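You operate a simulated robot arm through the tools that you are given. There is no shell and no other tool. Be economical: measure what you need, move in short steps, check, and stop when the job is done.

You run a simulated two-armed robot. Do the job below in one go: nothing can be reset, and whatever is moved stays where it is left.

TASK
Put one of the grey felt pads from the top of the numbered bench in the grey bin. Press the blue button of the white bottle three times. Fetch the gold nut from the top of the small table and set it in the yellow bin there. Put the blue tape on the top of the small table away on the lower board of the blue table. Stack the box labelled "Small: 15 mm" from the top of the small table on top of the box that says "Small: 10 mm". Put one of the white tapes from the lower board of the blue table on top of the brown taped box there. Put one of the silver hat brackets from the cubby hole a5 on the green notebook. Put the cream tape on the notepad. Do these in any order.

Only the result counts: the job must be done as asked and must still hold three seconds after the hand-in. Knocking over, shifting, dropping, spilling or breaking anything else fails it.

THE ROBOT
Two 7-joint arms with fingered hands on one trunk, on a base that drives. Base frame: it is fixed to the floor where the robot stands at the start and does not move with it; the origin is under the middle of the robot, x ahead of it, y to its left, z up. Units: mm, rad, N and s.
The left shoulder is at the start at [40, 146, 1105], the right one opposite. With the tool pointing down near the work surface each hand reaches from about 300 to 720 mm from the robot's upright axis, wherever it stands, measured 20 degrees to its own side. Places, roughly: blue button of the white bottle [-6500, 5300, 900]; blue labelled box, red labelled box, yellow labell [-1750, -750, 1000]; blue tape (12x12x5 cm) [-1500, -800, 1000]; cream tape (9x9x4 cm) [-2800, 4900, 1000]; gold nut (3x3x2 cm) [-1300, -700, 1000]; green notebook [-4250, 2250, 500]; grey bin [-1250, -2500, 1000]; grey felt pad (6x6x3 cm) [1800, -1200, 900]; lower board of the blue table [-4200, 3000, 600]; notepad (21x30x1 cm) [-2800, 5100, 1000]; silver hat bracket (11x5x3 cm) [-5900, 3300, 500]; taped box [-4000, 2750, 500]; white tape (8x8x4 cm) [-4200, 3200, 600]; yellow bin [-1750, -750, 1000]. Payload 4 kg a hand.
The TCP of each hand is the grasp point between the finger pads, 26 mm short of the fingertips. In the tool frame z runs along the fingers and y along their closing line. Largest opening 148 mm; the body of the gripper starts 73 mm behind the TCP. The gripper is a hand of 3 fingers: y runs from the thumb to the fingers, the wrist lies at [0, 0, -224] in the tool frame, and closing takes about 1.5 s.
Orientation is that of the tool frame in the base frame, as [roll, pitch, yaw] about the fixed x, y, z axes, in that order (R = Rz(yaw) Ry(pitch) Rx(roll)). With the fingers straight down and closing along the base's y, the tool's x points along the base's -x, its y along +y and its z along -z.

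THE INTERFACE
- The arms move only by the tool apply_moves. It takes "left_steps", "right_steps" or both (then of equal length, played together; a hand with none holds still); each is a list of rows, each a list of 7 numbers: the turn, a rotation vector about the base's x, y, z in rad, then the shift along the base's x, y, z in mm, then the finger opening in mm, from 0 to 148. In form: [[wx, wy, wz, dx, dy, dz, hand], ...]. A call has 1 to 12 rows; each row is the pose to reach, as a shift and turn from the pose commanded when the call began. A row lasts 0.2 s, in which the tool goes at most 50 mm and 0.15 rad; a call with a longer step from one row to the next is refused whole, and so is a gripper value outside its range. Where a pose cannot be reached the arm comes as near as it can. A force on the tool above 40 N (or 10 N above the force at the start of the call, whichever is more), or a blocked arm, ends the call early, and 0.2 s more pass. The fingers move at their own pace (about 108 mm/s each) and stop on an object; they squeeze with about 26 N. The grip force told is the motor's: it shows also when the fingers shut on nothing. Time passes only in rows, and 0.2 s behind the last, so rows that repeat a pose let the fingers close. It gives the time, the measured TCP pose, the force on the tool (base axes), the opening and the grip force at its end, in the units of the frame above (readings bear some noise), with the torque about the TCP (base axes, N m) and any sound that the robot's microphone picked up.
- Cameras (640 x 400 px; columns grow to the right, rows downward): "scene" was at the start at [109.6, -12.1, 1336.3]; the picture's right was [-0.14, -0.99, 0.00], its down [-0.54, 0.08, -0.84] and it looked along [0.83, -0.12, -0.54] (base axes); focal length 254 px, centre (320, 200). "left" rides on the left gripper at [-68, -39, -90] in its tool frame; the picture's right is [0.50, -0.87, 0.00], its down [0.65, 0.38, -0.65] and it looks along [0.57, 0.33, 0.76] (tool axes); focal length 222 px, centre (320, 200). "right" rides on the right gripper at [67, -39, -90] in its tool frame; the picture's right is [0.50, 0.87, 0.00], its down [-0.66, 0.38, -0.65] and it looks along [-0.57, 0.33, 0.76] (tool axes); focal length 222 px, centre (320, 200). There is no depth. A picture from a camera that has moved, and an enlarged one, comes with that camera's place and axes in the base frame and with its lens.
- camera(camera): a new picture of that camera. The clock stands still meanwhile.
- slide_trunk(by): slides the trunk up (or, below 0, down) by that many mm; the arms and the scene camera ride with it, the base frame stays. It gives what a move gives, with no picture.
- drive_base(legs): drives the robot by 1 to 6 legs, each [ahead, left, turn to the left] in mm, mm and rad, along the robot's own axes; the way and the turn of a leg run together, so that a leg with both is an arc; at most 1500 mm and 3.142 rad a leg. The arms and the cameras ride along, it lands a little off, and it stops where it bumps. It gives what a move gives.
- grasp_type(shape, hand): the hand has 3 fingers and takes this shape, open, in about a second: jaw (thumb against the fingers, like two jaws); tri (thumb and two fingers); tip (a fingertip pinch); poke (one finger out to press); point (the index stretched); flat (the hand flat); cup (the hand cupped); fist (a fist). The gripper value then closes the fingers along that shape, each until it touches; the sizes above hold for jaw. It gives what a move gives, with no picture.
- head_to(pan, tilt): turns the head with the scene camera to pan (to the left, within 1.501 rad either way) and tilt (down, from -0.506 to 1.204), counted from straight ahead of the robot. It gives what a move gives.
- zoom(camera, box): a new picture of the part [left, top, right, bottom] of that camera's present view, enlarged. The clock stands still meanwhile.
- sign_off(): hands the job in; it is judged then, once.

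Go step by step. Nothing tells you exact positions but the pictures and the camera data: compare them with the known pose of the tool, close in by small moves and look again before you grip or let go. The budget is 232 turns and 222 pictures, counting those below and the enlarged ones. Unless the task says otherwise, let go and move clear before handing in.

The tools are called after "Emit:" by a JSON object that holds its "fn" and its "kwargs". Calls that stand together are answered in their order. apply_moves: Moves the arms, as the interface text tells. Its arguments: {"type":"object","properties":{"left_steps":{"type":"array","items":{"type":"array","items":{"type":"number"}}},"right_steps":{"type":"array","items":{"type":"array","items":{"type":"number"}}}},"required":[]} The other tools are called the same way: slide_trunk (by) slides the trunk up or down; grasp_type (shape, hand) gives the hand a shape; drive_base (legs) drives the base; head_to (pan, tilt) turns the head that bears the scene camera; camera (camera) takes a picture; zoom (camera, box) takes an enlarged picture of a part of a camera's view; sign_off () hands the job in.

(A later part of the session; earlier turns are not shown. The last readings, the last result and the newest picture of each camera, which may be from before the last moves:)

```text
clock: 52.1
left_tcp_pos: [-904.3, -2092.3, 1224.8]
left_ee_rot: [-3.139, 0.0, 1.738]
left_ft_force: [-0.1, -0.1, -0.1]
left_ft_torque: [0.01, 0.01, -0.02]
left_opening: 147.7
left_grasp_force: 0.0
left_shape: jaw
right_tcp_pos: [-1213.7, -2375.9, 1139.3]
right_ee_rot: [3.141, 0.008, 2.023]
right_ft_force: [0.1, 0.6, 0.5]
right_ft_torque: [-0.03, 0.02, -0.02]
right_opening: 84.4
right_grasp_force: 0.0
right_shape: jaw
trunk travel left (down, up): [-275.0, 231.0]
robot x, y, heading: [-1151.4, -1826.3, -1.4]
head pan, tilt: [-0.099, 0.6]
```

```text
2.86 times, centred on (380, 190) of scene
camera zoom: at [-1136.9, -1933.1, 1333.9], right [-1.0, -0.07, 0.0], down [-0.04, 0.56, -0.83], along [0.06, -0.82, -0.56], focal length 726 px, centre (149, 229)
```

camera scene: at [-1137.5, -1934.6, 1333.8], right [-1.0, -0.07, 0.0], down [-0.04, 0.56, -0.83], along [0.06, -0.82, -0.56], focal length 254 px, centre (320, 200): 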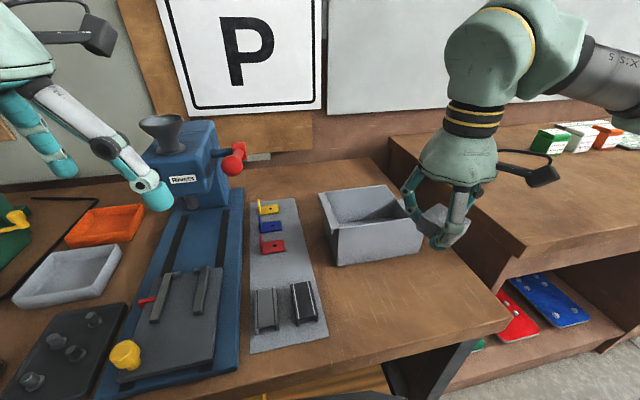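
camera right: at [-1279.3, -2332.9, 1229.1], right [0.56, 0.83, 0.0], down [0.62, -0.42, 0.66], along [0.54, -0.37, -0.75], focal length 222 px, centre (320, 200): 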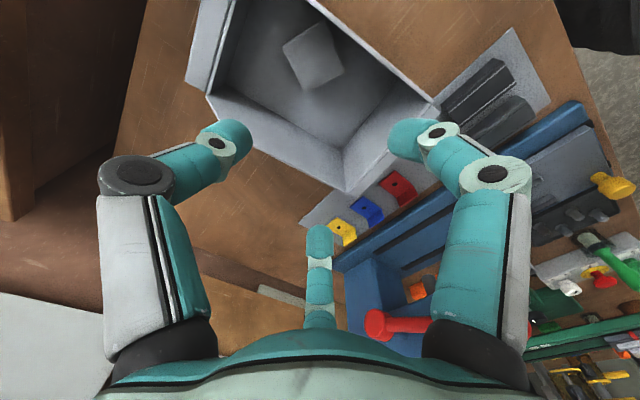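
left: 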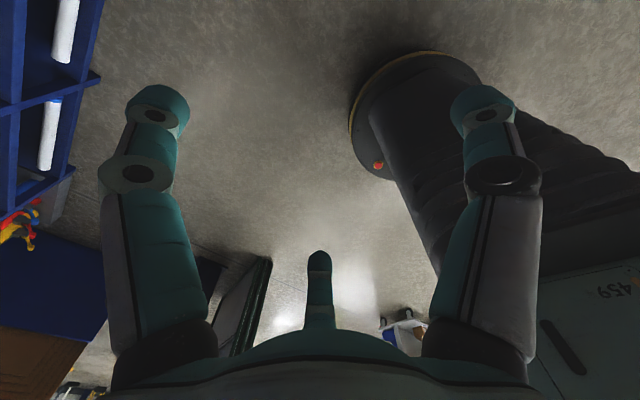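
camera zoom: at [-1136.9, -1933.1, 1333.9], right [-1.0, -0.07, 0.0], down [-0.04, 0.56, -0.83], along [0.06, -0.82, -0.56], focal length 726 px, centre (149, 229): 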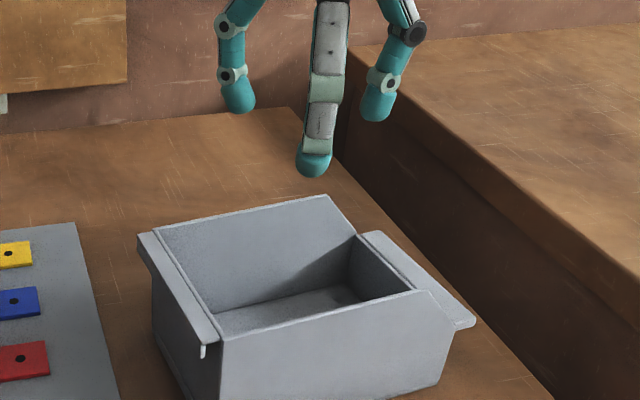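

The pad is in, but the opening fingers turned the bin's left front about 30 mm toward me. I'll close the fingers, come down in front of that corner and nudge it back.

Emit:
{"fn": "apply_moves", "kwargs": {"right_steps": [[0, 0, 0, 11, 40, 0, 40], [0, 0, 0, 22, 80, 0, 0], [0, 0, 0, 33, 120, 0, 0], [0, 0, 0, 44, 161, 0, 0], [0, 0, 0, 44, 161, -40, 0], [0, 0, 0, 44, 161, -80, 0], [0, 0, 0, 44, 161, -120, 0], [0, 0, 0, 44, 161, -155, 0], [0, 0, 0, 44, 161, -155, 0]]}}

Emit:
{"fn": "zoom", "kwargs": {"camera": "scene", "box": [300, 120, 460, 260]}}

Emit:
{"fn": "camera", "kwargs": {"camera": "right"}}

```text
clock: 54.1
left_tcp_pos: [-903.7, -2092.8, 1225.4]
left_ee_rot: [-3.139, 0.002, 1.737]
left_ft_force: [0.4, 0.8, 1.3]
left_ft_torque: [0.02, 0.01, -0.02]
left_opening: 147.8
left_grasp_force: 0.1
left_shape: jaw
right_tcp_pos: [-1173.1, -2217.0, 985.1]
right_ee_rot: [-3.141, 0.006, 2.02]
right_ft_force: [0.0, 0.1, 0.1]
right_ft_torque: [-0.04, 0.01, 0.02]
right_opening: 0.0
right_grasp_force: 26.2
right_shape: jaw
trunk travel left (down, up): [-275.0, 231.0]
robot x, y, heading: [-1146.3, -1828.8, -1.403]
head pan, tilt: [-0.099, 0.6]
```

```text
2.86 times, centred on (380, 190) of scene
camera zoom: at [-1137.5, -1933.6, 1333.9], right [-1.0, -0.07, 0.0], down [-0.04, 0.56, -0.83], along [0.06, -0.82, -0.56], focal length 726 px, centre (149, 229)
```

zoom: 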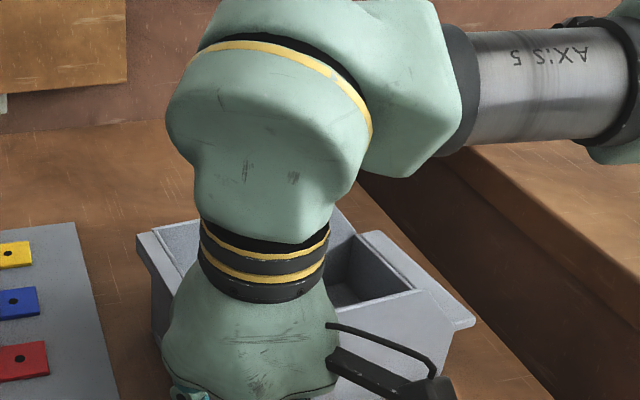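

```text
184 pictures are left
camera right: at [-1237.5, -2172.3, 1074.9], right [0.56, 0.83, 0.0], down [0.62, -0.42, 0.66], along [0.54, -0.37, -0.75], focal length 222 px, centre (320, 200)
```

right: 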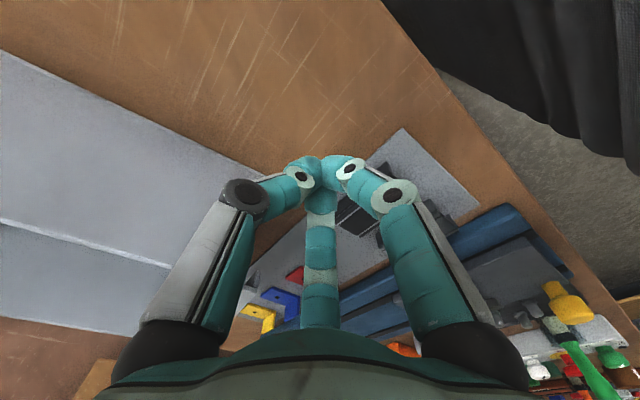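

I'll push gently toward the bin by 65 mm and check the left edge.

Emit:
{"fn": "apply_moves", "kwargs": {"right_steps": [[0, 0, 0, 0, -20, 0, 0], [0, 0, 0, 0, -40, 0, 0], [0, 0, 0, 0, -52, 0, 0], [0, 0, 0, 0, -65, 0, 0]]}}

Emit:
{"fn": "zoom", "kwargs": {"camera": "scene", "box": [300, 120, 460, 260]}}

Emit:
{"fn": "camera", "kwargs": {"camera": "right"}}

```text
clock: 55.1
left_tcp_pos: [-904.6, -2093.2, 1223.9]
left_ee_rot: [-3.14, 0.0, 1.739]
left_ft_force: [-0.3, 0.2, -0.8]
left_ft_torque: [-0.04, 0.03, -0.03]
left_opening: 147.9
left_grasp_force: 0.1
left_shape: jaw
right_tcp_pos: [-1171.5, -2282.8, 984.0]
right_ee_rot: [3.141, 0.005, 2.021]
right_ft_force: [-0.1, 1.1, -0.3]
right_ft_torque: [0.0, 0.0, 0.05]
right_opening: 0.1
right_grasp_force: 26.5
right_shape: jaw
trunk travel left (down, up): [-275.0, 231.0]
robot x, y, heading: [-1146.5, -1824.3, -1.402]
head pan, tilt: [-0.099, 0.6]
```

```text
2.86 times, centred on (380, 190) of scene
camera zoom: at [-1137.5, -1934.5, 1333.8], right [-1.0, -0.07, 0.0], down [-0.04, 0.56, -0.82], along [0.06, -0.82, -0.57], focal length 726 px, centre (149, 229)
```

zoom: 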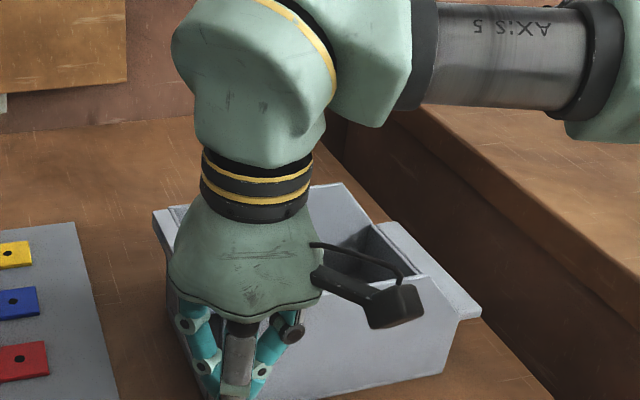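

```text
182 pictures are left
camera right: at [-1237.9, -2239.0, 1073.8], right [0.56, 0.83, 0.0], down [0.62, -0.42, 0.66], along [0.54, -0.37, -0.75], focal length 222 px, centre (320, 200)
```

right: 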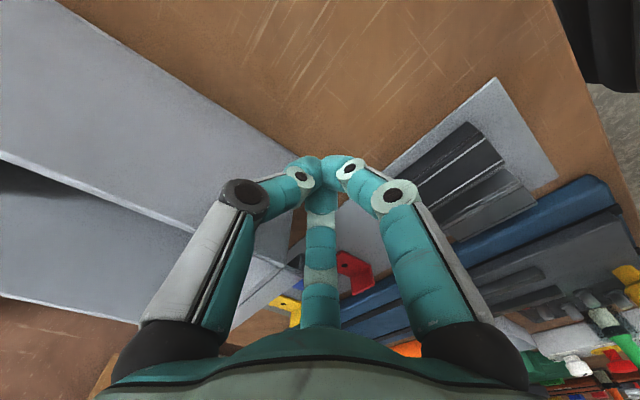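

The bin is back to within a few millimetres. I'll back the hand out, raise it and verify.

Emit:
{"fn": "apply_moves", "kwargs": {"right_steps": [[0, 0, 0, 0, 40, 0, 0], [0, 0, 0, 0, 60, 0, 0], [0, 0, 0, 0, 60, 40, 20], [0, 0, 0, 0, 60, 80, 60], [0, 0, 0, -20, 70, 120, 120], [0, 0, 0, -45, 80, 160, 148], [0, 0, 0, -70, 90, 200, 148], [0, 0, 0, -100, 90, 200, 148]]}}

Emit:
{"fn": "zoom", "kwargs": {"camera": "scene", "box": [300, 120, 460, 260]}}

```text
clock: 56.9
left_tcp_pos: [-905.3, -2094.6, 1224.5]
left_ee_rot: [3.141, -0.001, 1.738]
left_ft_force: [0.1, -0.5, 0.5]
left_ft_torque: [0.02, -0.01, -0.01]
left_opening: 147.8
left_grasp_force: 0.0
left_shape: jaw
right_tcp_pos: [-1274.2, -2194.1, 1181.5]
right_ee_rot: [3.139, 0.008, 2.023]
right_ft_force: [-1.0, -0.4, 1.3]
right_ft_torque: [0.01, -0.01, 0.0]
right_opening: 148.0
right_grasp_force: 0.0
right_shape: jaw
trunk travel left (down, up): [-275.0, 231.0]
robot x, y, heading: [-1147.0, -1826.8, -1.403]
head pan, tilt: [-0.099, 0.6]
```

```text
2.86 times, centred on (380, 190) of scene
camera zoom: at [-1139.4, -1934.5, 1333.7], right [-1.0, -0.07, 0.0], down [-0.04, 0.56, -0.82], along [0.06, -0.82, -0.57], focal length 726 px, centre (149, 229)
```

zoom: 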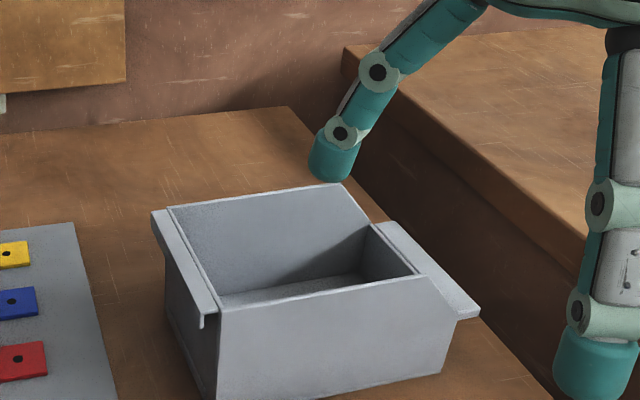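

Good: the bin is within about 10 mm of where it was and the pad is in it. Next is the small table behind me; I'll back out into free space, turn and look.

Emit:
{"fn": "drive_base", "kwargs": {"legs": [[-450, 0, 0], [0, 700, 0], [0, 0, -2.2]]}}

Emit:
{"fn": "head_to", "kwargs": {"pan": 0.0, "tilt": 0.4}}

Emit:
{"fn": "camera", "kwargs": {"camera": "scene"}}

```text
clock: 68.4
left_tcp_pos: [-876.1, -1294.3, 1224.1]
left_ee_rot: [-3.139, 0.0, -0.489]
left_ft_force: [-0.3, 0.1, -0.8]
left_ft_torque: [0.0, 0.0, 0.06]
left_opening: 148.1
left_grasp_force: 0.0
left_shape: jaw
right_tcp_pos: [-729.4, -941.0, 1182.3]
right_ee_rot: [-3.14, 0.008, -0.206]
right_ft_force: [-0.4, -0.3, -0.4]
right_ft_torque: [0.02, 0.0, -0.01]
right_opening: 147.7
right_grasp_force: 0.0
right_shape: jaw
trunk travel left (down, up): [-275.0, 231.0]
robot x, y, heading: [-521.2, -1262.0, 2.647]
head pan, tilt: [-0.099, 0.6]
```

```text
clock: 69.1
left_tcp_pos: [-875.8, -1293.7, 1225.1]
left_ee_rot: [-3.138, -0.001, -0.488]
left_ft_force: [0.4, 1.1, -0.7]
left_ft_torque: [0.02, -0.02, -0.02]
left_opening: 147.8
left_grasp_force: 0.1
left_shape: jaw
right_tcp_pos: [-730.0, -940.4, 1181.4]
right_ee_rot: [3.141, 0.009, -0.206]
right_ft_force: [0.1, -0.1, 0.2]
right_ft_torque: [0.01, 0.01, 0.03]
right_opening: 148.0
right_grasp_force: 0.0
right_shape: jaw
trunk travel left (down, up): [-275.0, 231.0]
robot x, y, heading: [-515.0, -1264.0, 2.656]
head pan, tilt: [0.0, 0.4]
```

```text
180 pictures are left
camera scene: at [-615.1, -1210.1, 1352.0], right [0.47, 0.88, 0.0], down [0.34, -0.18, -0.92], along [-0.81, 0.43, -0.39], focal length 254 px, centre (320, 200)
```

scene: 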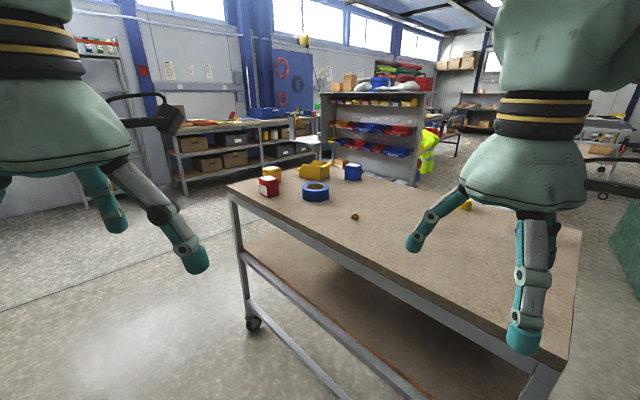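

The small table is ahead with the boxes, blue tape, nut and yellow bin. Zooming in to read labels.

Emit:
{"fn": "zoom", "kwargs": {"camera": "scene", "box": [225, 140, 385, 240]}}

Emit:
{"fn": "zoom", "kwargs": {"camera": "scene", "box": [420, 170, 500, 230]}}

```text
4.00 times, centred on (305, 190) of scene
camera zoom: at [-615.1, -1210.1, 1352.0], right [0.47, 0.88, 0.0], down [0.34, -0.18, -0.92], along [-0.81, 0.43, -0.39], focal length 1016 px, centre (380, 240)
```

zoom: 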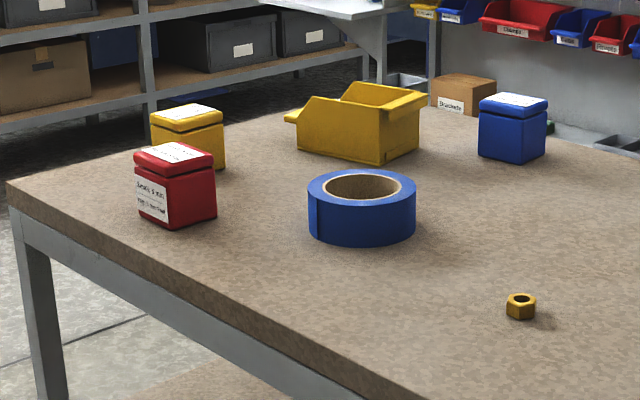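

```text
6.67 times, centred on (460, 200) of scene
camera zoom: at [-615.1, -1210.1, 1352.0], right [0.47, 0.88, 0.0], down [0.34, -0.18, -0.92], along [-0.81, 0.43, -0.39], focal length 1693 px, centre (-613, 200)
```

zoom: 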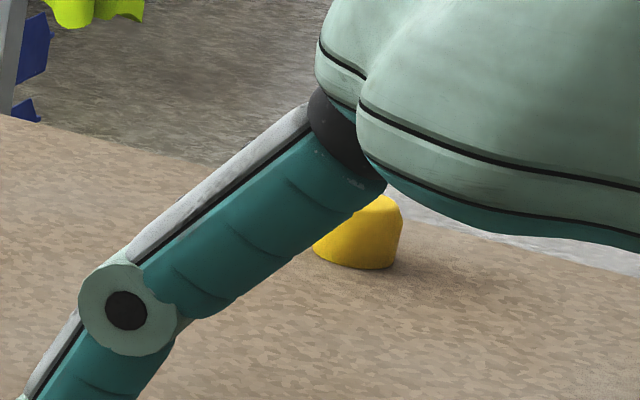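

The table's near edge runs at about 0.305 rad. I'll square up to its long side, near the nut and tape, and look from above.

Emit:
{"fn": "drive_base", "kwargs": {"legs": [[0, 0, -0.78], [0, 779, 0], [130, 0, 0]]}}

Emit:
{"fn": "head_to", "kwargs": {"pan": 0.0, "tilt": 0.6}}

Emit:
{"fn": "camera", "kwargs": {"camera": "scene"}}

Emit:
{"fn": "camera", "kwargs": {"camera": "right"}}

Emit:
{"fn": "camera", "kwargs": {"camera": "left"}}

```text
clock: 76.3
left_tcp_pos: [-1580.9, -1132.6, 1225.0]
left_ee_rot: [-3.139, 0.002, -1.28]
left_ft_force: [0.4, 0.1, -0.4]
left_ft_torque: [-0.04, 0.02, 0.0]
left_opening: 147.8
left_grasp_force: 0.1
left_shape: jaw
right_tcp_pos: [-1226.9, -987.2, 1182.2]
right_ee_rot: [-3.141, 0.01, -0.995]
right_ft_force: [0.5, -0.6, 0.2]
right_ft_torque: [0.01, -0.02, 0.01]
right_opening: 147.9
right_grasp_force: 0.0
right_shape: jaw
trunk travel left (down, up): [-275.0, 231.0]
robot x, y, heading: [-1311.8, -1366.0, 1.861]
head pan, tilt: [0.0, 0.4]
```

```text
clock: 77.0
left_tcp_pos: [-1581.6, -1131.3, 1224.8]
left_ee_rot: [-3.139, 0.001, -1.279]
left_ft_force: [0.4, 0.0, 0.7]
left_ft_torque: [-0.01, 0.03, 0.02]
left_opening: 148.1
left_grasp_force: 0.1
left_shape: jaw
right_tcp_pos: [-1228.3, -987.7, 1182.6]
right_ee_rot: [-3.142, 0.008, -0.996]
right_ft_force: [-0.1, 0.5, -0.4]
right_ft_torque: [0.0, -0.05, -0.02]
right_opening: 148.0
right_grasp_force: 0.0
right_shape: jaw
trunk travel left (down, up): [-275.0, 231.0]
robot x, y, heading: [-1302.9, -1368.5, 1.858]
head pan, tilt: [0.0, 0.6]
```

```text
177 pictures are left
camera scene: at [-1337.0, -1260.7, 1333.8], right [0.96, 0.29, 0.0], down [0.16, -0.54, -0.82], along [-0.24, 0.79, -0.57], focal length 254 px, centre (320, 200)
```

scene: 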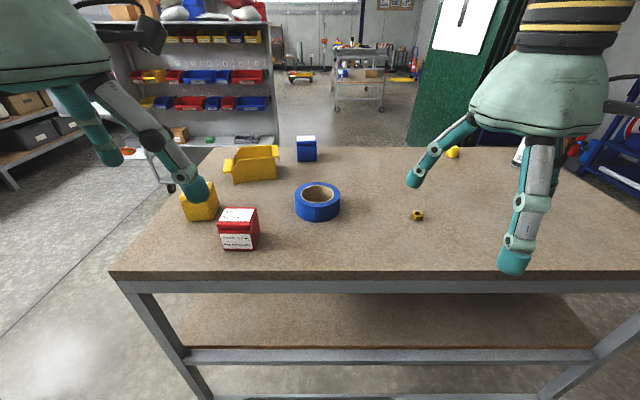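

```text
176 pictures are left
camera right: at [-1157.8, -1022.8, 1272.1], right [-0.45, -0.89, 0.0], down [-0.67, 0.34, 0.66], along [-0.59, 0.3, -0.75], focal length 222 px, centre (320, 200)
```

right: 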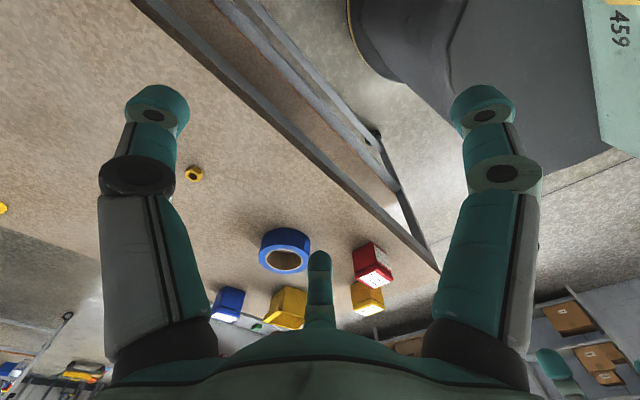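

```text
175 pictures are left
camera left: at [-1563.1, -1055.7, 1315.8], right [0.97, -0.23, 0.0], down [-0.17, -0.74, 0.65], along [-0.15, -0.64, -0.76], focal length 222 px, centre (320, 200)
```

left: 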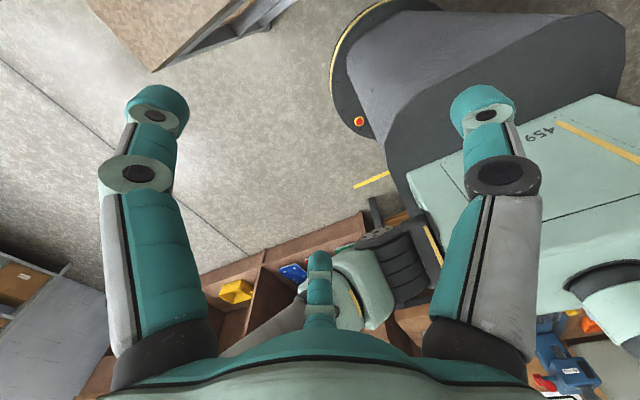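

Triangulation puts the table top at about z=945; nut near (-1253,-730). Reading the box labels next.

Emit:
{"fn": "zoom", "kwargs": {"camera": "scene", "box": [175, 180, 275, 260]}}

Emit:
{"fn": "zoom", "kwargs": {"camera": "scene", "box": [215, 125, 335, 190]}}

Emit:
{"fn": "zoom", "kwargs": {"camera": "right", "box": [160, 200, 420, 340]}}

```text
5.00 times, centred on (225, 220) of scene
camera zoom: at [-1337.0, -1260.7, 1333.8], right [0.96, 0.29, 0.0], down [0.16, -0.54, -0.82], along [-0.24, 0.79, -0.57], focal length 1270 px, centre (795, 100)
```

zoom: 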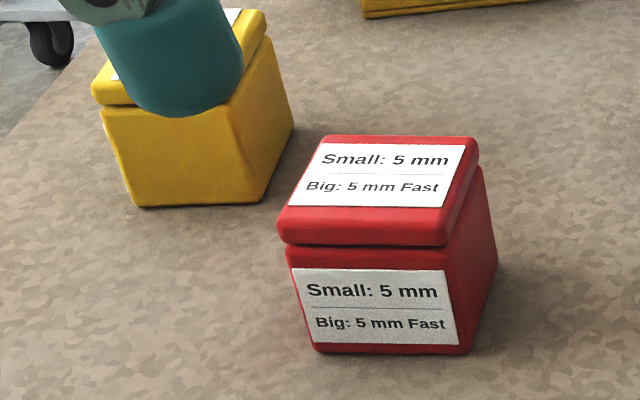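

```text
5.33 times, centred on (275, 158) of scene
camera zoom: at [-1337.0, -1260.7, 1333.8], right [0.96, 0.29, 0.0], down [0.16, -0.54, -0.82], along [-0.24, 0.79, -0.57], focal length 1355 px, centre (560, 427)
```

zoom: 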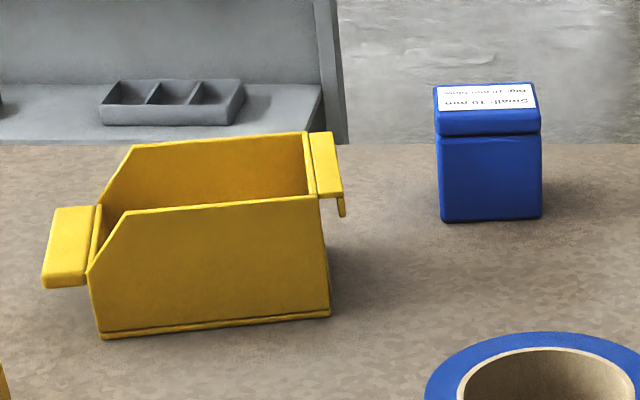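

```text
2.46 times, centred on (290, 270) of right
camera zoom: at [-1157.8, -1022.8, 1272.1], right [-0.45, -0.89, 0.0], down [-0.67, 0.34, 0.66], along [-0.59, 0.3, -0.75], focal length 547 px, centre (394, 28)
```

zoom: 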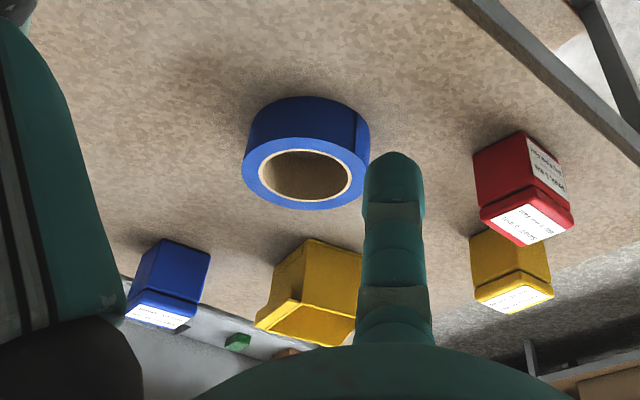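

Red is 5 mm, blue is 10 mm, so yellow should be 15 mm (to verify). First the nut: right hand goes above it.

Emit:
{"fn": "apply_moves", "kwargs": {"right_steps": [[0, 0, 0, -4, 43, -22, 100], [0, 0, 0, -8, 86, -44, 80], [0, 0, 0, -12, 129, -66, 70], [0, 0, 0, -16, 172, -88, 70], [0, 0, 0, -20, 215, -110, 70], [0, 0, 0, -25, 256, -130, 70], [0, 0, 0, -25, 256, -130, 70]]}}

Emit:
{"fn": "camera", "kwargs": {"camera": "right"}}

Emit:
{"fn": "zoom", "kwargs": {"camera": "scene", "box": [340, 120, 500, 240]}}

```text
clock: 78.6
left_tcp_pos: [-1580.8, -1131.8, 1225.8]
left_ee_rot: [-3.142, 0.002, -1.279]
left_ft_force: [-0.7, 0.3, 0.2]
left_ft_torque: [0.01, 0.03, 0.01]
left_opening: 148.4
left_grasp_force: 0.1
left_shape: jaw
right_tcp_pos: [-1253.1, -730.4, 1054.9]
right_ee_rot: [-3.141, 0.005, -0.994]
right_ft_force: [-0.7, 0.1, 0.0]
right_ft_torque: [0.03, -0.01, 0.02]
right_opening: 70.4
right_grasp_force: 0.1
right_shape: jaw
trunk travel left (down, up): [-275.0, 231.0]
robot x, y, heading: [-1305.2, -1368.3, 1.864]
head pan, tilt: [0.0, 0.6]
```

```text
171 pictures are left
camera right: at [-1184.1, -767.0, 1144.4], right [-0.45, -0.89, 0.0], down [-0.67, 0.34, 0.66], along [-0.59, 0.3, -0.75], focal length 222 px, centre (320, 200)
```

right: 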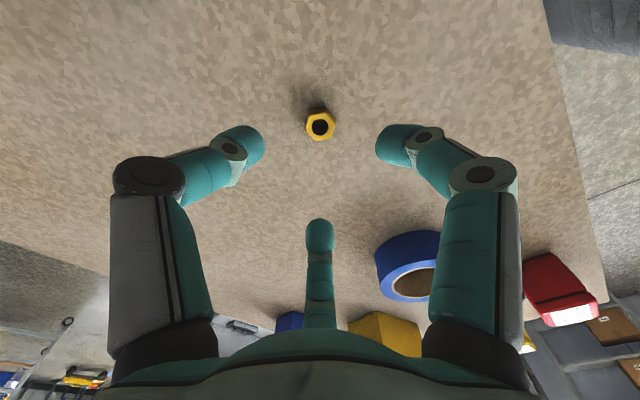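

```text
3.33 times, centred on (420, 180) of scene
camera zoom: at [-1336.4, -1262.1, 1333.9], right [0.96, 0.29, 0.0], down [0.16, -0.54, -0.83], along [-0.24, 0.79, -0.56], focal length 847 px, centre (-13, 267)
```

zoom: 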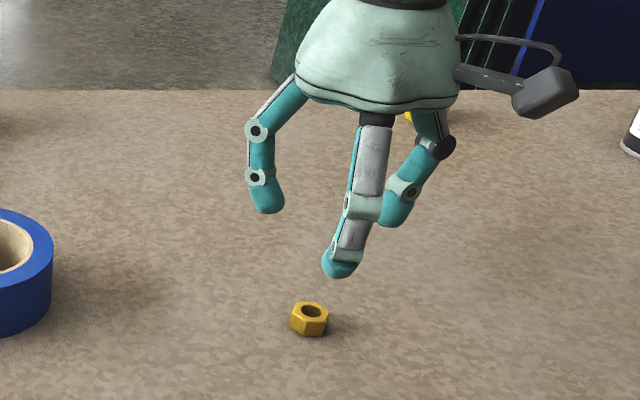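

Aligned over the nut. Descending and closing on it.

Emit:
{"fn": "apply_moves", "kwargs": {"right_steps": [[0, 0, 0, 0, 0, -30, 70], [0, 0, 0, 0, 0, -60, 70], [0, 0, 0, 0, 0, -76, 70], [0, 0, 0, 0, 0, -76, 30], [0, 0, 0, 0, 0, -76, 10], [0, 0, 0, 0, 0, -76, 10], [0, 0, 0, 0, 0, -76, 10], [0, 0, 0, 0, 0, -76, 10]]}}

Emit:
{"fn": "zoom", "kwargs": {"camera": "right", "box": [220, 100, 420, 260]}}

Emit:
{"fn": "zoom", "kwargs": {"camera": "scene", "box": [340, 120, 500, 240]}}

```text
clock: 80.4
left_tcp_pos: [-1581.5, -1131.2, 1224.8]
left_ee_rot: [-3.14, 0.0, -1.28]
left_ft_force: [-0.7, 0.5, 0.0]
left_ft_torque: [-0.01, 0.01, -0.02]
left_opening: 147.8
left_grasp_force: 0.1
left_shape: jaw
right_tcp_pos: [-1252.9, -730.9, 977.7]
right_ee_rot: [3.14, 0.005, -0.998]
right_ft_force: [0.3, -0.2, 0.7]
right_ft_torque: [0.03, 0.0, 0.0]
right_opening: 22.9
right_grasp_force: 26.1
right_shape: jaw
trunk travel left (down, up): [-275.0, 231.0]
robot x, y, heading: [-1305.8, -1367.5, 1.856]
head pan, tilt: [0.0, 0.6]
```

```text
2.50 times, centred on (320, 180) of right
camera zoom: at [-1184.3, -766.9, 1066.2], right [-0.45, -0.89, 0.0], down [-0.67, 0.34, 0.66], along [-0.59, 0.3, -0.75], focal length 555 px, centre (320, 250)
```

zoom: 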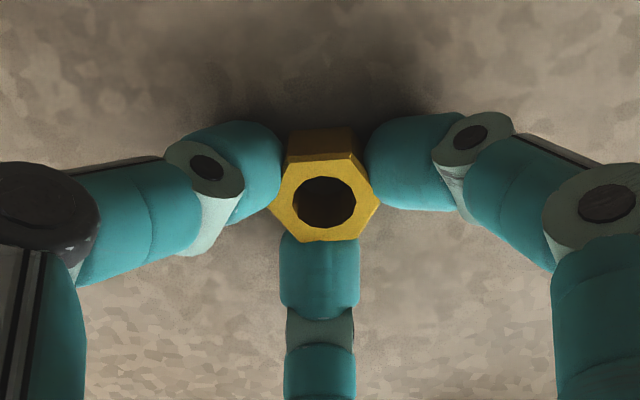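

```text
3.33 times, centred on (420, 180) of scene
camera zoom: at [-1336.9, -1261.4, 1333.8], right [0.96, 0.29, 0.0], down [0.16, -0.54, -0.82], along [-0.24, 0.79, -0.57], focal length 847 px, centre (-13, 267)
```

zoom: 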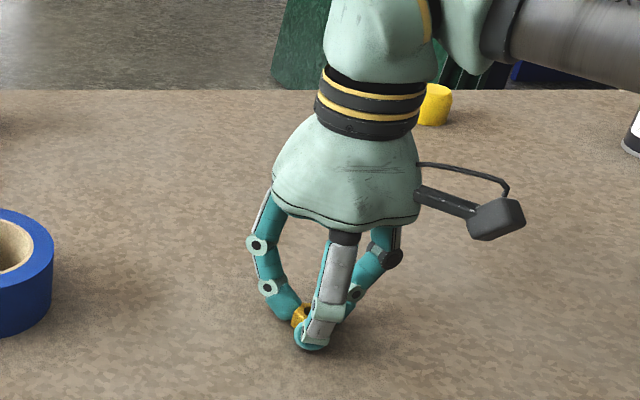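

The nut is gripped. I'll lift it while moving the left hand above the blue tape.

Emit:
{"fn": "apply_moves", "kwargs": {"right_steps": [[0, 0, 0, 0, 0, 40, 5], [0, 0, 0, 0, 0, 80, 5], [0, 0, 0, 10, 0, 120, 5], [0, 0, 0, 20, 0, 160, 5], [0, 0, 0, 30, -20, 190, 5], [0, 0, 0, 40, -50, 190, 5], [0, 0, 0, 50, -80, 190, 5], [0, 0, 0, 50, -110, 190, 5], [0, 0, 0, 50, -110, 190, 5], [0, 0, 0, 50, -110, 190, 5]], "left_steps": [[0, 0, 0, 9, 38, -8, 148], [0, 0, 0, 18, 76, -16, 148], [0, 0, 0, 27, 114, -24, 148], [0, 0, 0, 36, 152, -32, 148], [0, 0, 0, 45, 190, -40, 148], [0, 0, 0, 54, 228, -48, 148], [0, 0, 0, 63, 266, -60, 148], [0, 0, 0, 72, 304, -75, 148], [0, 0, 0, 81, 340, -90, 148], [0, 0, 0, 86, 363, -105, 148]]}}

Emit:
{"fn": "camera", "kwargs": {"camera": "left"}}

Emit:
{"fn": "camera", "kwargs": {"camera": "scene"}}

```text
clock: 82.6
left_tcp_pos: [-1502.6, -802.1, 1140.0]
left_ee_rot: [-3.139, 0.002, -1.279]
left_ft_force: [-0.4, 0.0, -0.3]
left_ft_torque: [-0.01, -0.03, 0.01]
left_opening: 147.8
left_grasp_force: 0.1
left_shape: jaw
left hand out of reach, approached as far as the arm can: row 9, 10
right_tcp_pos: [-1203.9, -842.6, 1168.1]
right_ee_rot: [-3.141, 0.006, -0.996]
right_ft_force: [0.2, 0.2, 0.1]
right_ft_torque: [0.02, -0.02, -0.01]
right_opening: 22.6
right_grasp_force: 25.9
right_shape: jaw
trunk travel left (down, up): [-275.0, 231.0]
robot x, y, heading: [-1306.0, -1364.7, 1.863]
head pan, tilt: [0.0, 0.6]
```

```text
167 pictures are left
camera left: at [-1484.7, -726.7, 1230.7], right [0.97, -0.23, 0.0], down [-0.18, -0.74, 0.65], along [-0.15, -0.63, -0.76], focal length 222 px, centre (320, 200)
```

left: 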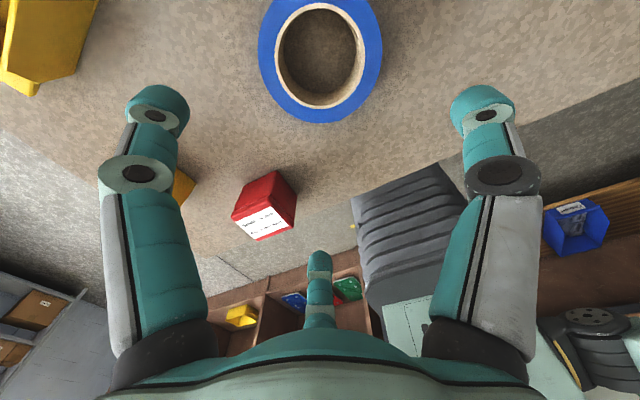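

```text
166 pictures are left
camera scene: at [-1337.9, -1262.7, 1333.9], right [0.96, 0.29, 0.0], down [0.16, -0.54, -0.83], along [-0.24, 0.79, -0.56], focal length 254 px, centre (320, 200)
```

scene: 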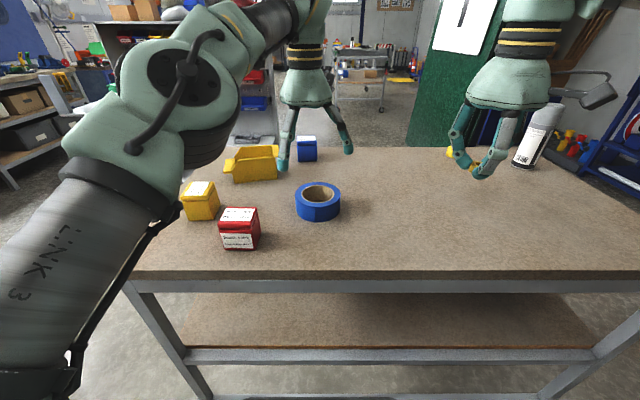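

The left arm is at its reach limit; the tape is at about (-1492,-762). I'll drive 70 mm ahead and recheck.

Emit:
{"fn": "drive_base", "kwargs": {"legs": [[70, 0, 0]]}}

Emit:
{"fn": "apply_moves", "kwargs": {"left_steps": [[0, 0, 0, 15, -13, -20, 148], [0, 0, 0, 30, -27, -50, 148], [0, 0, 0, 30, -27, -70, 148], [0, 0, 0, 30, -27, -70, 148]]}}

Emit:
{"fn": "camera", "kwargs": {"camera": "left"}}

Emit:
{"fn": "camera", "kwargs": {"camera": "scene"}}

```text
clock: 83.7
left_tcp_pos: [-1522.4, -736.9, 1140.0]
left_ee_rot: [-3.14, 0.004, -1.28]
left_ft_force: [-0.1, -0.1, -0.2]
left_ft_torque: [-0.03, -0.02, -0.02]
left_opening: 147.7
left_grasp_force: 0.1
left_shape: jaw
right_tcp_pos: [-1223.2, -776.9, 1167.6]
right_ee_rot: [3.141, 0.008, -0.995]
right_ft_force: [0.1, 0.3, -0.4]
right_ft_torque: [0.01, 0.0, 0.04]
right_opening: 23.1
right_grasp_force: 25.9
right_shape: jaw
trunk travel left (down, up): [-275.0, 231.0]
robot x, y, heading: [-1323.0, -1302.0, 1.86]
head pan, tilt: [0.0, 0.6]
```

```text
clock: 84.7
left_tcp_pos: [-1493.9, -763.0, 1070.5]
left_ee_rot: [-3.14, 0.001, -1.278]
left_ft_force: [0.3, -0.4, -0.2]
left_ft_torque: [0.02, 0.01, 0.02]
left_opening: 148.1
left_grasp_force: 0.0
left_shape: jaw
right_tcp_pos: [-1222.1, -776.4, 1167.5]
right_ee_rot: [-3.141, 0.01, -0.995]
right_ft_force: [0.3, 0.1, -1.3]
right_ft_torque: [0.03, -0.01, 0.0]
right_opening: 23.0
right_grasp_force: 26.1
right_shape: jaw
trunk travel left (down, up): [-275.0, 231.0]
robot x, y, heading: [-1324.9, -1297.9, 1.861]
head pan, tilt: [0.0, 0.6]
```

```text
165 pictures are left
camera left: at [-1474.6, -687.6, 1161.4], right [0.97, -0.23, 0.0], down [-0.17, -0.74, 0.65], along [-0.15, -0.63, -0.76], focal length 222 px, centre (320, 200)
```

left: 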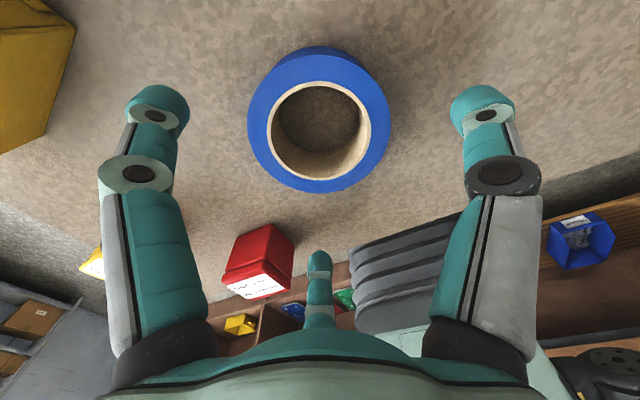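

```text
164 pictures are left
camera scene: at [-1356.3, -1196.4, 1333.9], right [0.96, 0.29, 0.0], down [0.16, -0.54, -0.83], along [-0.24, 0.79, -0.56], focal length 254 px, centre (320, 200)
```

scene: 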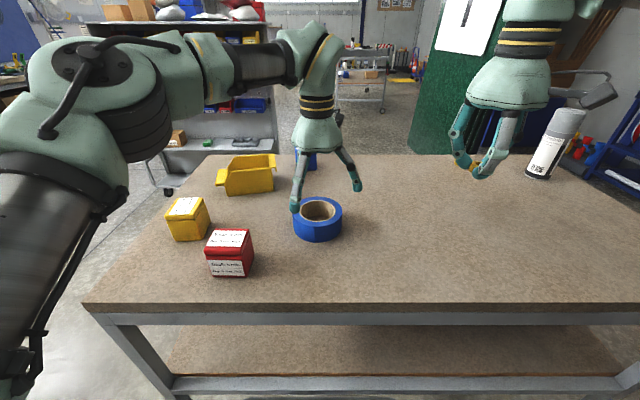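

Tape is centred under the left hand. Descending around it and closing.

Emit:
{"fn": "apply_moves", "kwargs": {"left_steps": [[0, 0, 0, 0, 1, -35, 148], [0, 0, 0, 0, 1, -70, 148], [0, 0, 0, 0, 1, -91, 148], [0, 0, 0, 0, 1, -91, 120], [0, 0, 0, 0, 1, -91, 100], [0, 0, 0, 0, 1, -91, 90], [0, 0, 0, 0, 1, -91, 90]]}}

Emit:
{"fn": "camera", "kwargs": {"camera": "left"}}

```text
clock: 86.2
left_tcp_pos: [-1493.8, -760.5, 978.0]
left_ee_rot: [-3.139, 0.003, -1.278]
left_ft_force: [-0.1, -0.7, 0.6]
left_ft_torque: [0.01, -0.01, 0.0]
left_opening: 103.0
left_grasp_force: 25.5
left_shape: jaw
right_tcp_pos: [-1225.3, -775.2, 1166.8]
right_ee_rot: [3.141, 0.007, -0.996]
right_ft_force: [-0.1, -0.2, -0.6]
right_ft_torque: [-0.03, 0.01, -0.01]
right_opening: 23.1
right_grasp_force: 26.3
right_shape: jaw
trunk travel left (down, up): [-275.0, 231.0]
robot x, y, heading: [-1326.6, -1302.8, 1.86]
head pan, tilt: [0.0, 0.6]
```

```text
163 pictures are left
camera left: at [-1475.2, -685.4, 1068.8], right [0.97, -0.23, 0.0], down [-0.17, -0.74, 0.65], along [-0.15, -0.64, -0.76], focal length 222 px, centre (320, 200)
```

left: 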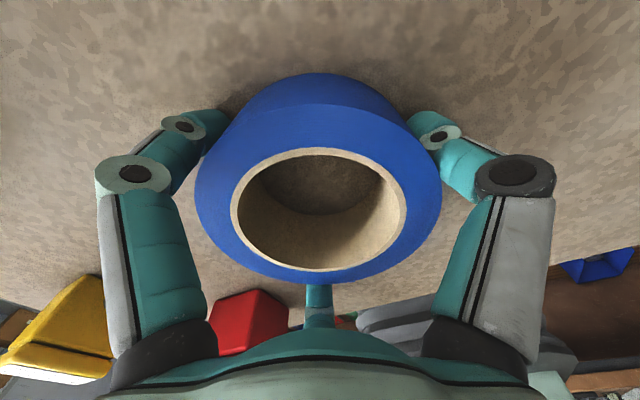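

The tape is gripped. I'll lift and tuck it, back away, and go round to the table's left end, where the yellow bin and boxes are within reach.

Emit:
{"fn": "apply_moves", "kwargs": {"left_steps": [[0, 0, 0, 0, 0, 30, 80], [0, 0, 0, 0, 0, 75, 80], [0, 0, 0, 0, 0, 120, 80], [0, 0, 0, 8, -30, 160, 80], [0, 0, 0, 18, -65, 190, 80], [0, 0, 0, 28, -105, 200, 80], [0, 0, 0, 40, -145, 200, 80], [0, 0, 0, 20, -190, 200, 80], [0, 0, 0, 0, -230, 200, 80]]}}

Emit:
{"fn": "drive_base", "kwargs": {"legs": [[-300, 0, 0], [0, 1150, 0], [700, 0, 0]]}}

Emit:
{"fn": "head_to", "kwargs": {"pan": -0.9, "tilt": 0.5}}

Emit:
{"fn": "camera", "kwargs": {"camera": "scene"}}

```text
refused: row 4 steps farther than a row can; nothing moved
```

```text
clock: 97.2
left_tcp_pos: [-2687.1, -711.2, 979.2]
left_ee_rot: [-3.14, 0.001, -1.287]
left_ft_force: [-0.1, 0.1, -1.1]
left_ft_torque: [0.0, 0.0, -0.02]
left_opening: 102.4
left_grasp_force: 25.8
left_shape: jaw
right_tcp_pos: [-2417.7, -727.7, 1166.2]
right_ee_rot: [3.141, 0.007, -1.004]
right_ft_force: [-0.7, 0.3, 0.4]
right_ft_torque: [0.0, 0.04, 0.01]
right_opening: 23.0
right_grasp_force: 25.9
right_shape: jaw
trunk travel left (down, up): [-275.0, 231.0]
robot x, y, heading: [-2524.1, -1251.8, 1.854]
head pan, tilt: [0.0, 0.6]
```

```text
clock: 98.3
left_tcp_pos: [-2688.6, -711.2, 977.9]
left_ee_rot: [-3.14, 0.001, -1.288]
left_ft_force: [-0.5, 0.1, -0.8]
left_ft_torque: [0.01, 0.01, 0.03]
left_opening: 102.4
left_grasp_force: 26.3
left_shape: jaw
right_tcp_pos: [-2417.6, -728.4, 1167.3]
right_ee_rot: [3.141, 0.007, -1.003]
right_ft_force: [0.1, 0.1, 0.1]
right_ft_torque: [0.01, 0.0, 0.02]
right_opening: 22.7
right_grasp_force: 25.5
right_shape: jaw
trunk travel left (down, up): [-275.0, 231.0]
robot x, y, heading: [-2522.4, -1252.6, 1.858]
head pan, tilt: [-0.901, 0.499]
```

```text
162 pictures are left
camera scene: at [-2477.4, -1157.2, 1342.8], right [0.82, -0.58, 0.0], down [-0.28, -0.39, -0.88], along [0.51, 0.72, -0.48], focal length 254 px, centre (320, 200)
```

scene: 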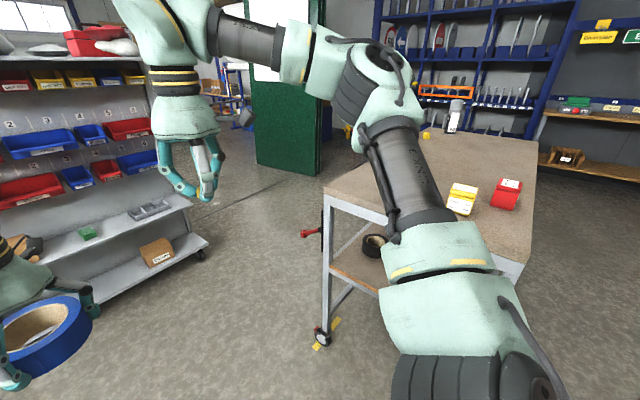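

The left lift was refused while the drive went ahead with the tape still low; the boxes seem untouched but I'll check, and lift the tape now.

Emit:
{"fn": "zoom", "kwargs": {"camera": "scene", "box": [400, 150, 560, 250]}}

Emit:
{"fn": "apply_moves", "kwargs": {"left_steps": [[0, 0, 0, 0, 0, 40, 80], [0, 0, 0, 0, 0, 80, 80], [0, 0, 0, 0, 0, 120, 80], [0, 0, 0, 8, -20, 160, 80], [0, 0, 0, 16, -50, 190, 80], [0, 0, 0, 24, -90, 200, 80], [0, 0, 0, 30, -130, 200, 80], [0, 0, 0, 30, -175, 200, 80], [0, 0, 0, 30, -215, 200, 80]]}}

Emit:
{"fn": "camera", "kwargs": {"camera": "left"}}

```text
4.00 times, centred on (480, 200) of scene
camera zoom: at [-2477.4, -1157.2, 1342.8], right [0.82, -0.58, 0.0], down [-0.28, -0.39, -0.88], along [0.51, 0.72, -0.48], focal length 1016 px, centre (-320, 200)
```

zoom: 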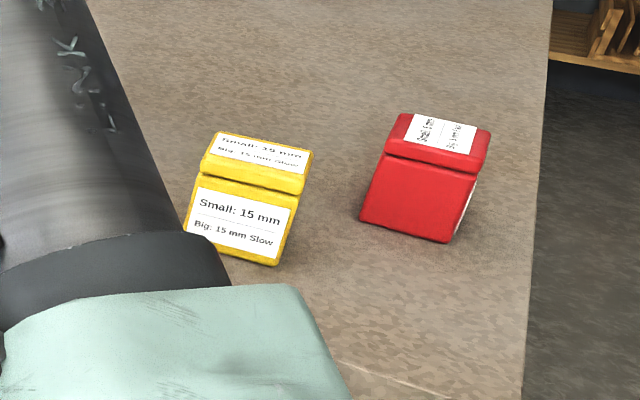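

```text
clock: 100.3
left_tcp_pos: [-2658.8, -930.1, 1177.1]
left_ee_rot: [-3.139, 0.002, -1.286]
left_ft_force: [-0.5, -0.2, -1.2]
left_ft_torque: [-0.01, 0.03, 0.0]
left_opening: 102.3
left_grasp_force: 25.9
left_shape: jaw
right_tcp_pos: [-2418.1, -729.3, 1168.0]
right_ee_rot: [-3.141, 0.01, -1.004]
right_ft_force: [0.0, -0.1, -0.6]
right_ft_torque: [0.02, 0.02, 0.02]
right_opening: 23.1
right_grasp_force: 26.4
right_shape: jaw
trunk travel left (down, up): [-275.0, 231.0]
robot x, y, heading: [-2524.9, -1252.9, 1.851]
head pan, tilt: [-0.901, 0.499]
```

```text
160 pictures are left
camera left: at [-2640.3, -853.3, 1268.9], right [0.97, -0.24, 0.0], down [-0.18, -0.74, 0.65], along [-0.15, -0.63, -0.76], focal length 222 px, centre (320, 200)
```

left: 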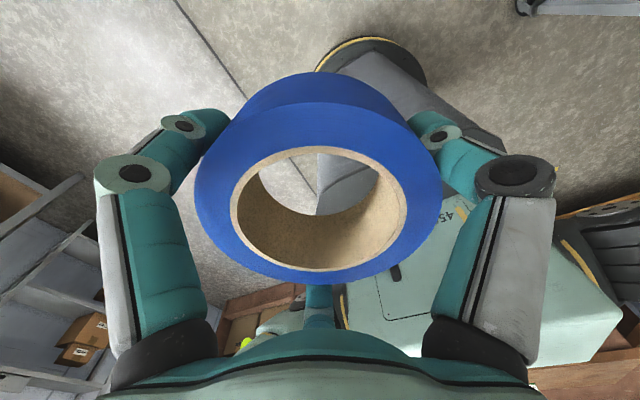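

Yellow is confirmed as 15 mm and nothing was disturbed. Now ahead, turn to face the table's short end.

Emit:
{"fn": "drive_base", "kwargs": {"legs": [[470, 0, 0], [0, 0, -1.572], [250, 0, 0]]}}

Emit:
{"fn": "head_to", "kwargs": {"pan": -0.1, "tilt": 0.6}}

Emit:
{"fn": "camera", "kwargs": {"camera": "scene"}}

Emit:
{"fn": "camera", "kwargs": {"camera": "right"}}

```text
clock: 108.5
left_tcp_pos: [-2085.6, -608.3, 1179.0]
left_ee_rot: [-3.14, 0.002, -2.888]
left_ft_force: [-0.3, -0.2, -2.0]
left_ft_torque: [-0.01, 0.0, 0.01]
left_opening: 102.3
left_grasp_force: 25.8
left_shape: jaw
right_tcp_pos: [-1893.4, -856.1, 1167.4]
right_ee_rot: [3.141, 0.008, -2.606]
right_ft_force: [0.1, 0.2, -0.2]
right_ft_torque: [-0.01, -0.01, 0.01]
right_opening: 22.6
right_grasp_force: 26.1
right_shape: jaw
trunk travel left (down, up): [-275.0, 231.0]
robot x, y, heading: [-2417.4, -733.7, 0.253]
head pan, tilt: [-0.901, 0.499]
```

```text
clock: 109.6
left_tcp_pos: [-2084.5, -609.5, 1178.2]
left_ee_rot: [-3.14, 0.002, -2.889]
left_ft_force: [-0.4, 0.4, -0.7]
left_ft_torque: [-0.04, -0.01, -0.01]
left_opening: 102.3
left_grasp_force: 25.9
left_shape: jaw
right_tcp_pos: [-1893.0, -857.0, 1166.0]
right_ee_rot: [3.141, 0.008, -2.604]
right_ft_force: [0.4, -0.1, 1.5]
right_ft_torque: [-0.01, 0.01, -0.02]
right_opening: 22.8
right_grasp_force: 26.1
right_shape: jaw
trunk travel left (down, up): [-275.0, 231.0]
robot x, y, heading: [-2412.6, -732.4, 0.253]
head pan, tilt: [-0.099, 0.6]
```

```text
159 pictures are left
camera scene: at [-2305.5, -714.4, 1333.8], right [0.15, -0.99, 0.0], down [-0.56, -0.09, -0.82], along [0.82, 0.13, -0.57], focal length 254 px, centre (320, 200)
```

scene: 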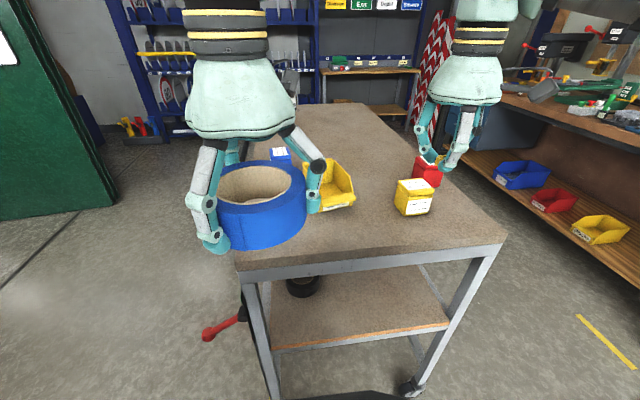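

```text
158 pictures are left
camera right: at [-1931.9, -924.8, 1256.9], right [-0.87, 0.49, 0.0], down [0.36, 0.66, 0.66], along [0.32, 0.57, -0.75], focal length 222 px, centre (320, 200)
```

right: 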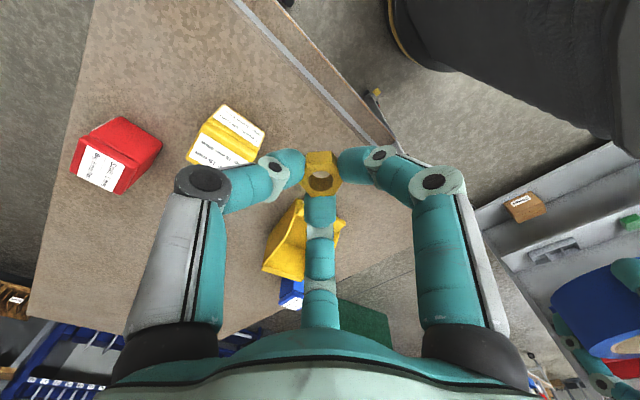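

I'll shift the left hand out of the way, move closer to the table, and look for the bin with the right camera.

Emit:
{"fn": "apply_moves", "kwargs": {"left_steps": [[0, 0, 0, -10, 40, 0, 80], [0, 0, 0, -20, 80, 10, 80], [0, 0, 0, -30, 120, 20, 80], [0, 0, 0, -42, 160, 30, 80], [0, 0, 0, -52, 200, 30, 80]]}}

Emit:
{"fn": "drive_base", "kwargs": {"legs": [[100, 0, 0]]}}

Emit:
{"fn": "camera", "kwargs": {"camera": "scene"}}

Emit:
{"fn": "camera", "kwargs": {"camera": "right"}}

```text
clock: 110.8
left_tcp_pos: [-2137.0, -406.5, 1208.9]
left_ee_rot: [-3.137, 0.001, -2.888]
left_ft_force: [-0.2, -1.1, -0.8]
left_ft_torque: [-0.02, -0.04, 0.0]
left_opening: 102.1
left_grasp_force: 25.9
left_shape: jaw
right_tcp_pos: [-1893.7, -855.1, 1166.7]
right_ee_rot: [-3.141, 0.009, -2.604]
right_ft_force: [0.2, -0.4, 0.9]
right_ft_torque: [-0.01, 0.01, 0.0]
right_opening: 22.7
right_grasp_force: 25.9
right_shape: jaw
trunk travel left (down, up): [-275.0, 231.0]
robot x, y, heading: [-2411.8, -736.1, 0.255]
head pan, tilt: [-0.099, 0.6]
```

```text
clock: 112.0
left_tcp_pos: [-2037.8, -381.3, 1209.3]
left_ee_rot: [-3.14, 0.003, -2.887]
left_ft_force: [0.2, -0.7, -0.6]
left_ft_torque: [0.01, -0.01, -0.03]
left_opening: 102.4
left_grasp_force: 26.0
left_shape: jaw
right_tcp_pos: [-1795.9, -831.9, 1167.1]
right_ee_rot: [3.141, 0.01, -2.603]
right_ft_force: [0.0, -0.3, -0.8]
right_ft_torque: [0.0, 0.01, -0.01]
right_opening: 22.9
right_grasp_force: 25.8
right_shape: jaw
trunk travel left (down, up): [-275.0, 231.0]
robot x, y, heading: [-2313.3, -707.2, 0.255]
head pan, tilt: [-0.099, 0.6]
```

```text
157 pictures are left
camera scene: at [-2207.7, -688.9, 1333.9], right [0.15, -0.99, 0.0], down [-0.56, -0.09, -0.83], along [0.82, 0.13, -0.56], focal length 254 px, centre (320, 200)
```

scene: 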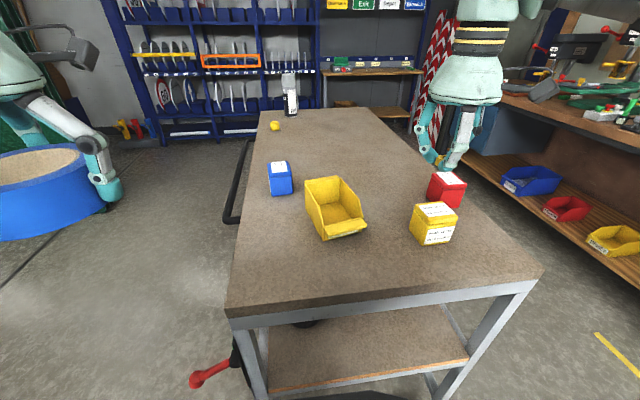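

```text
156 pictures are left
camera right: at [-1834.2, -899.5, 1257.4], right [-0.87, 0.49, 0.0], down [0.36, 0.66, 0.66], along [0.32, 0.57, -0.75], focal length 222 px, centre (320, 200)
```

right: 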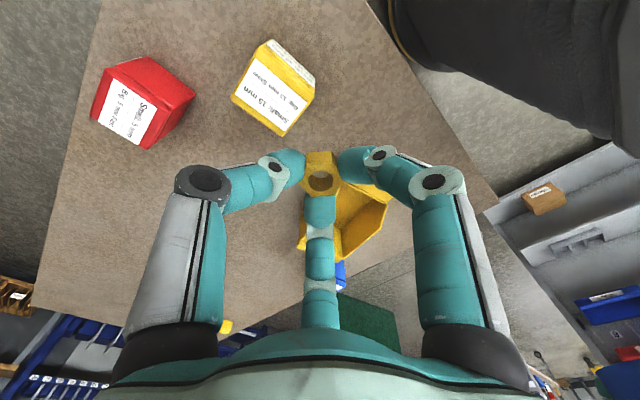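

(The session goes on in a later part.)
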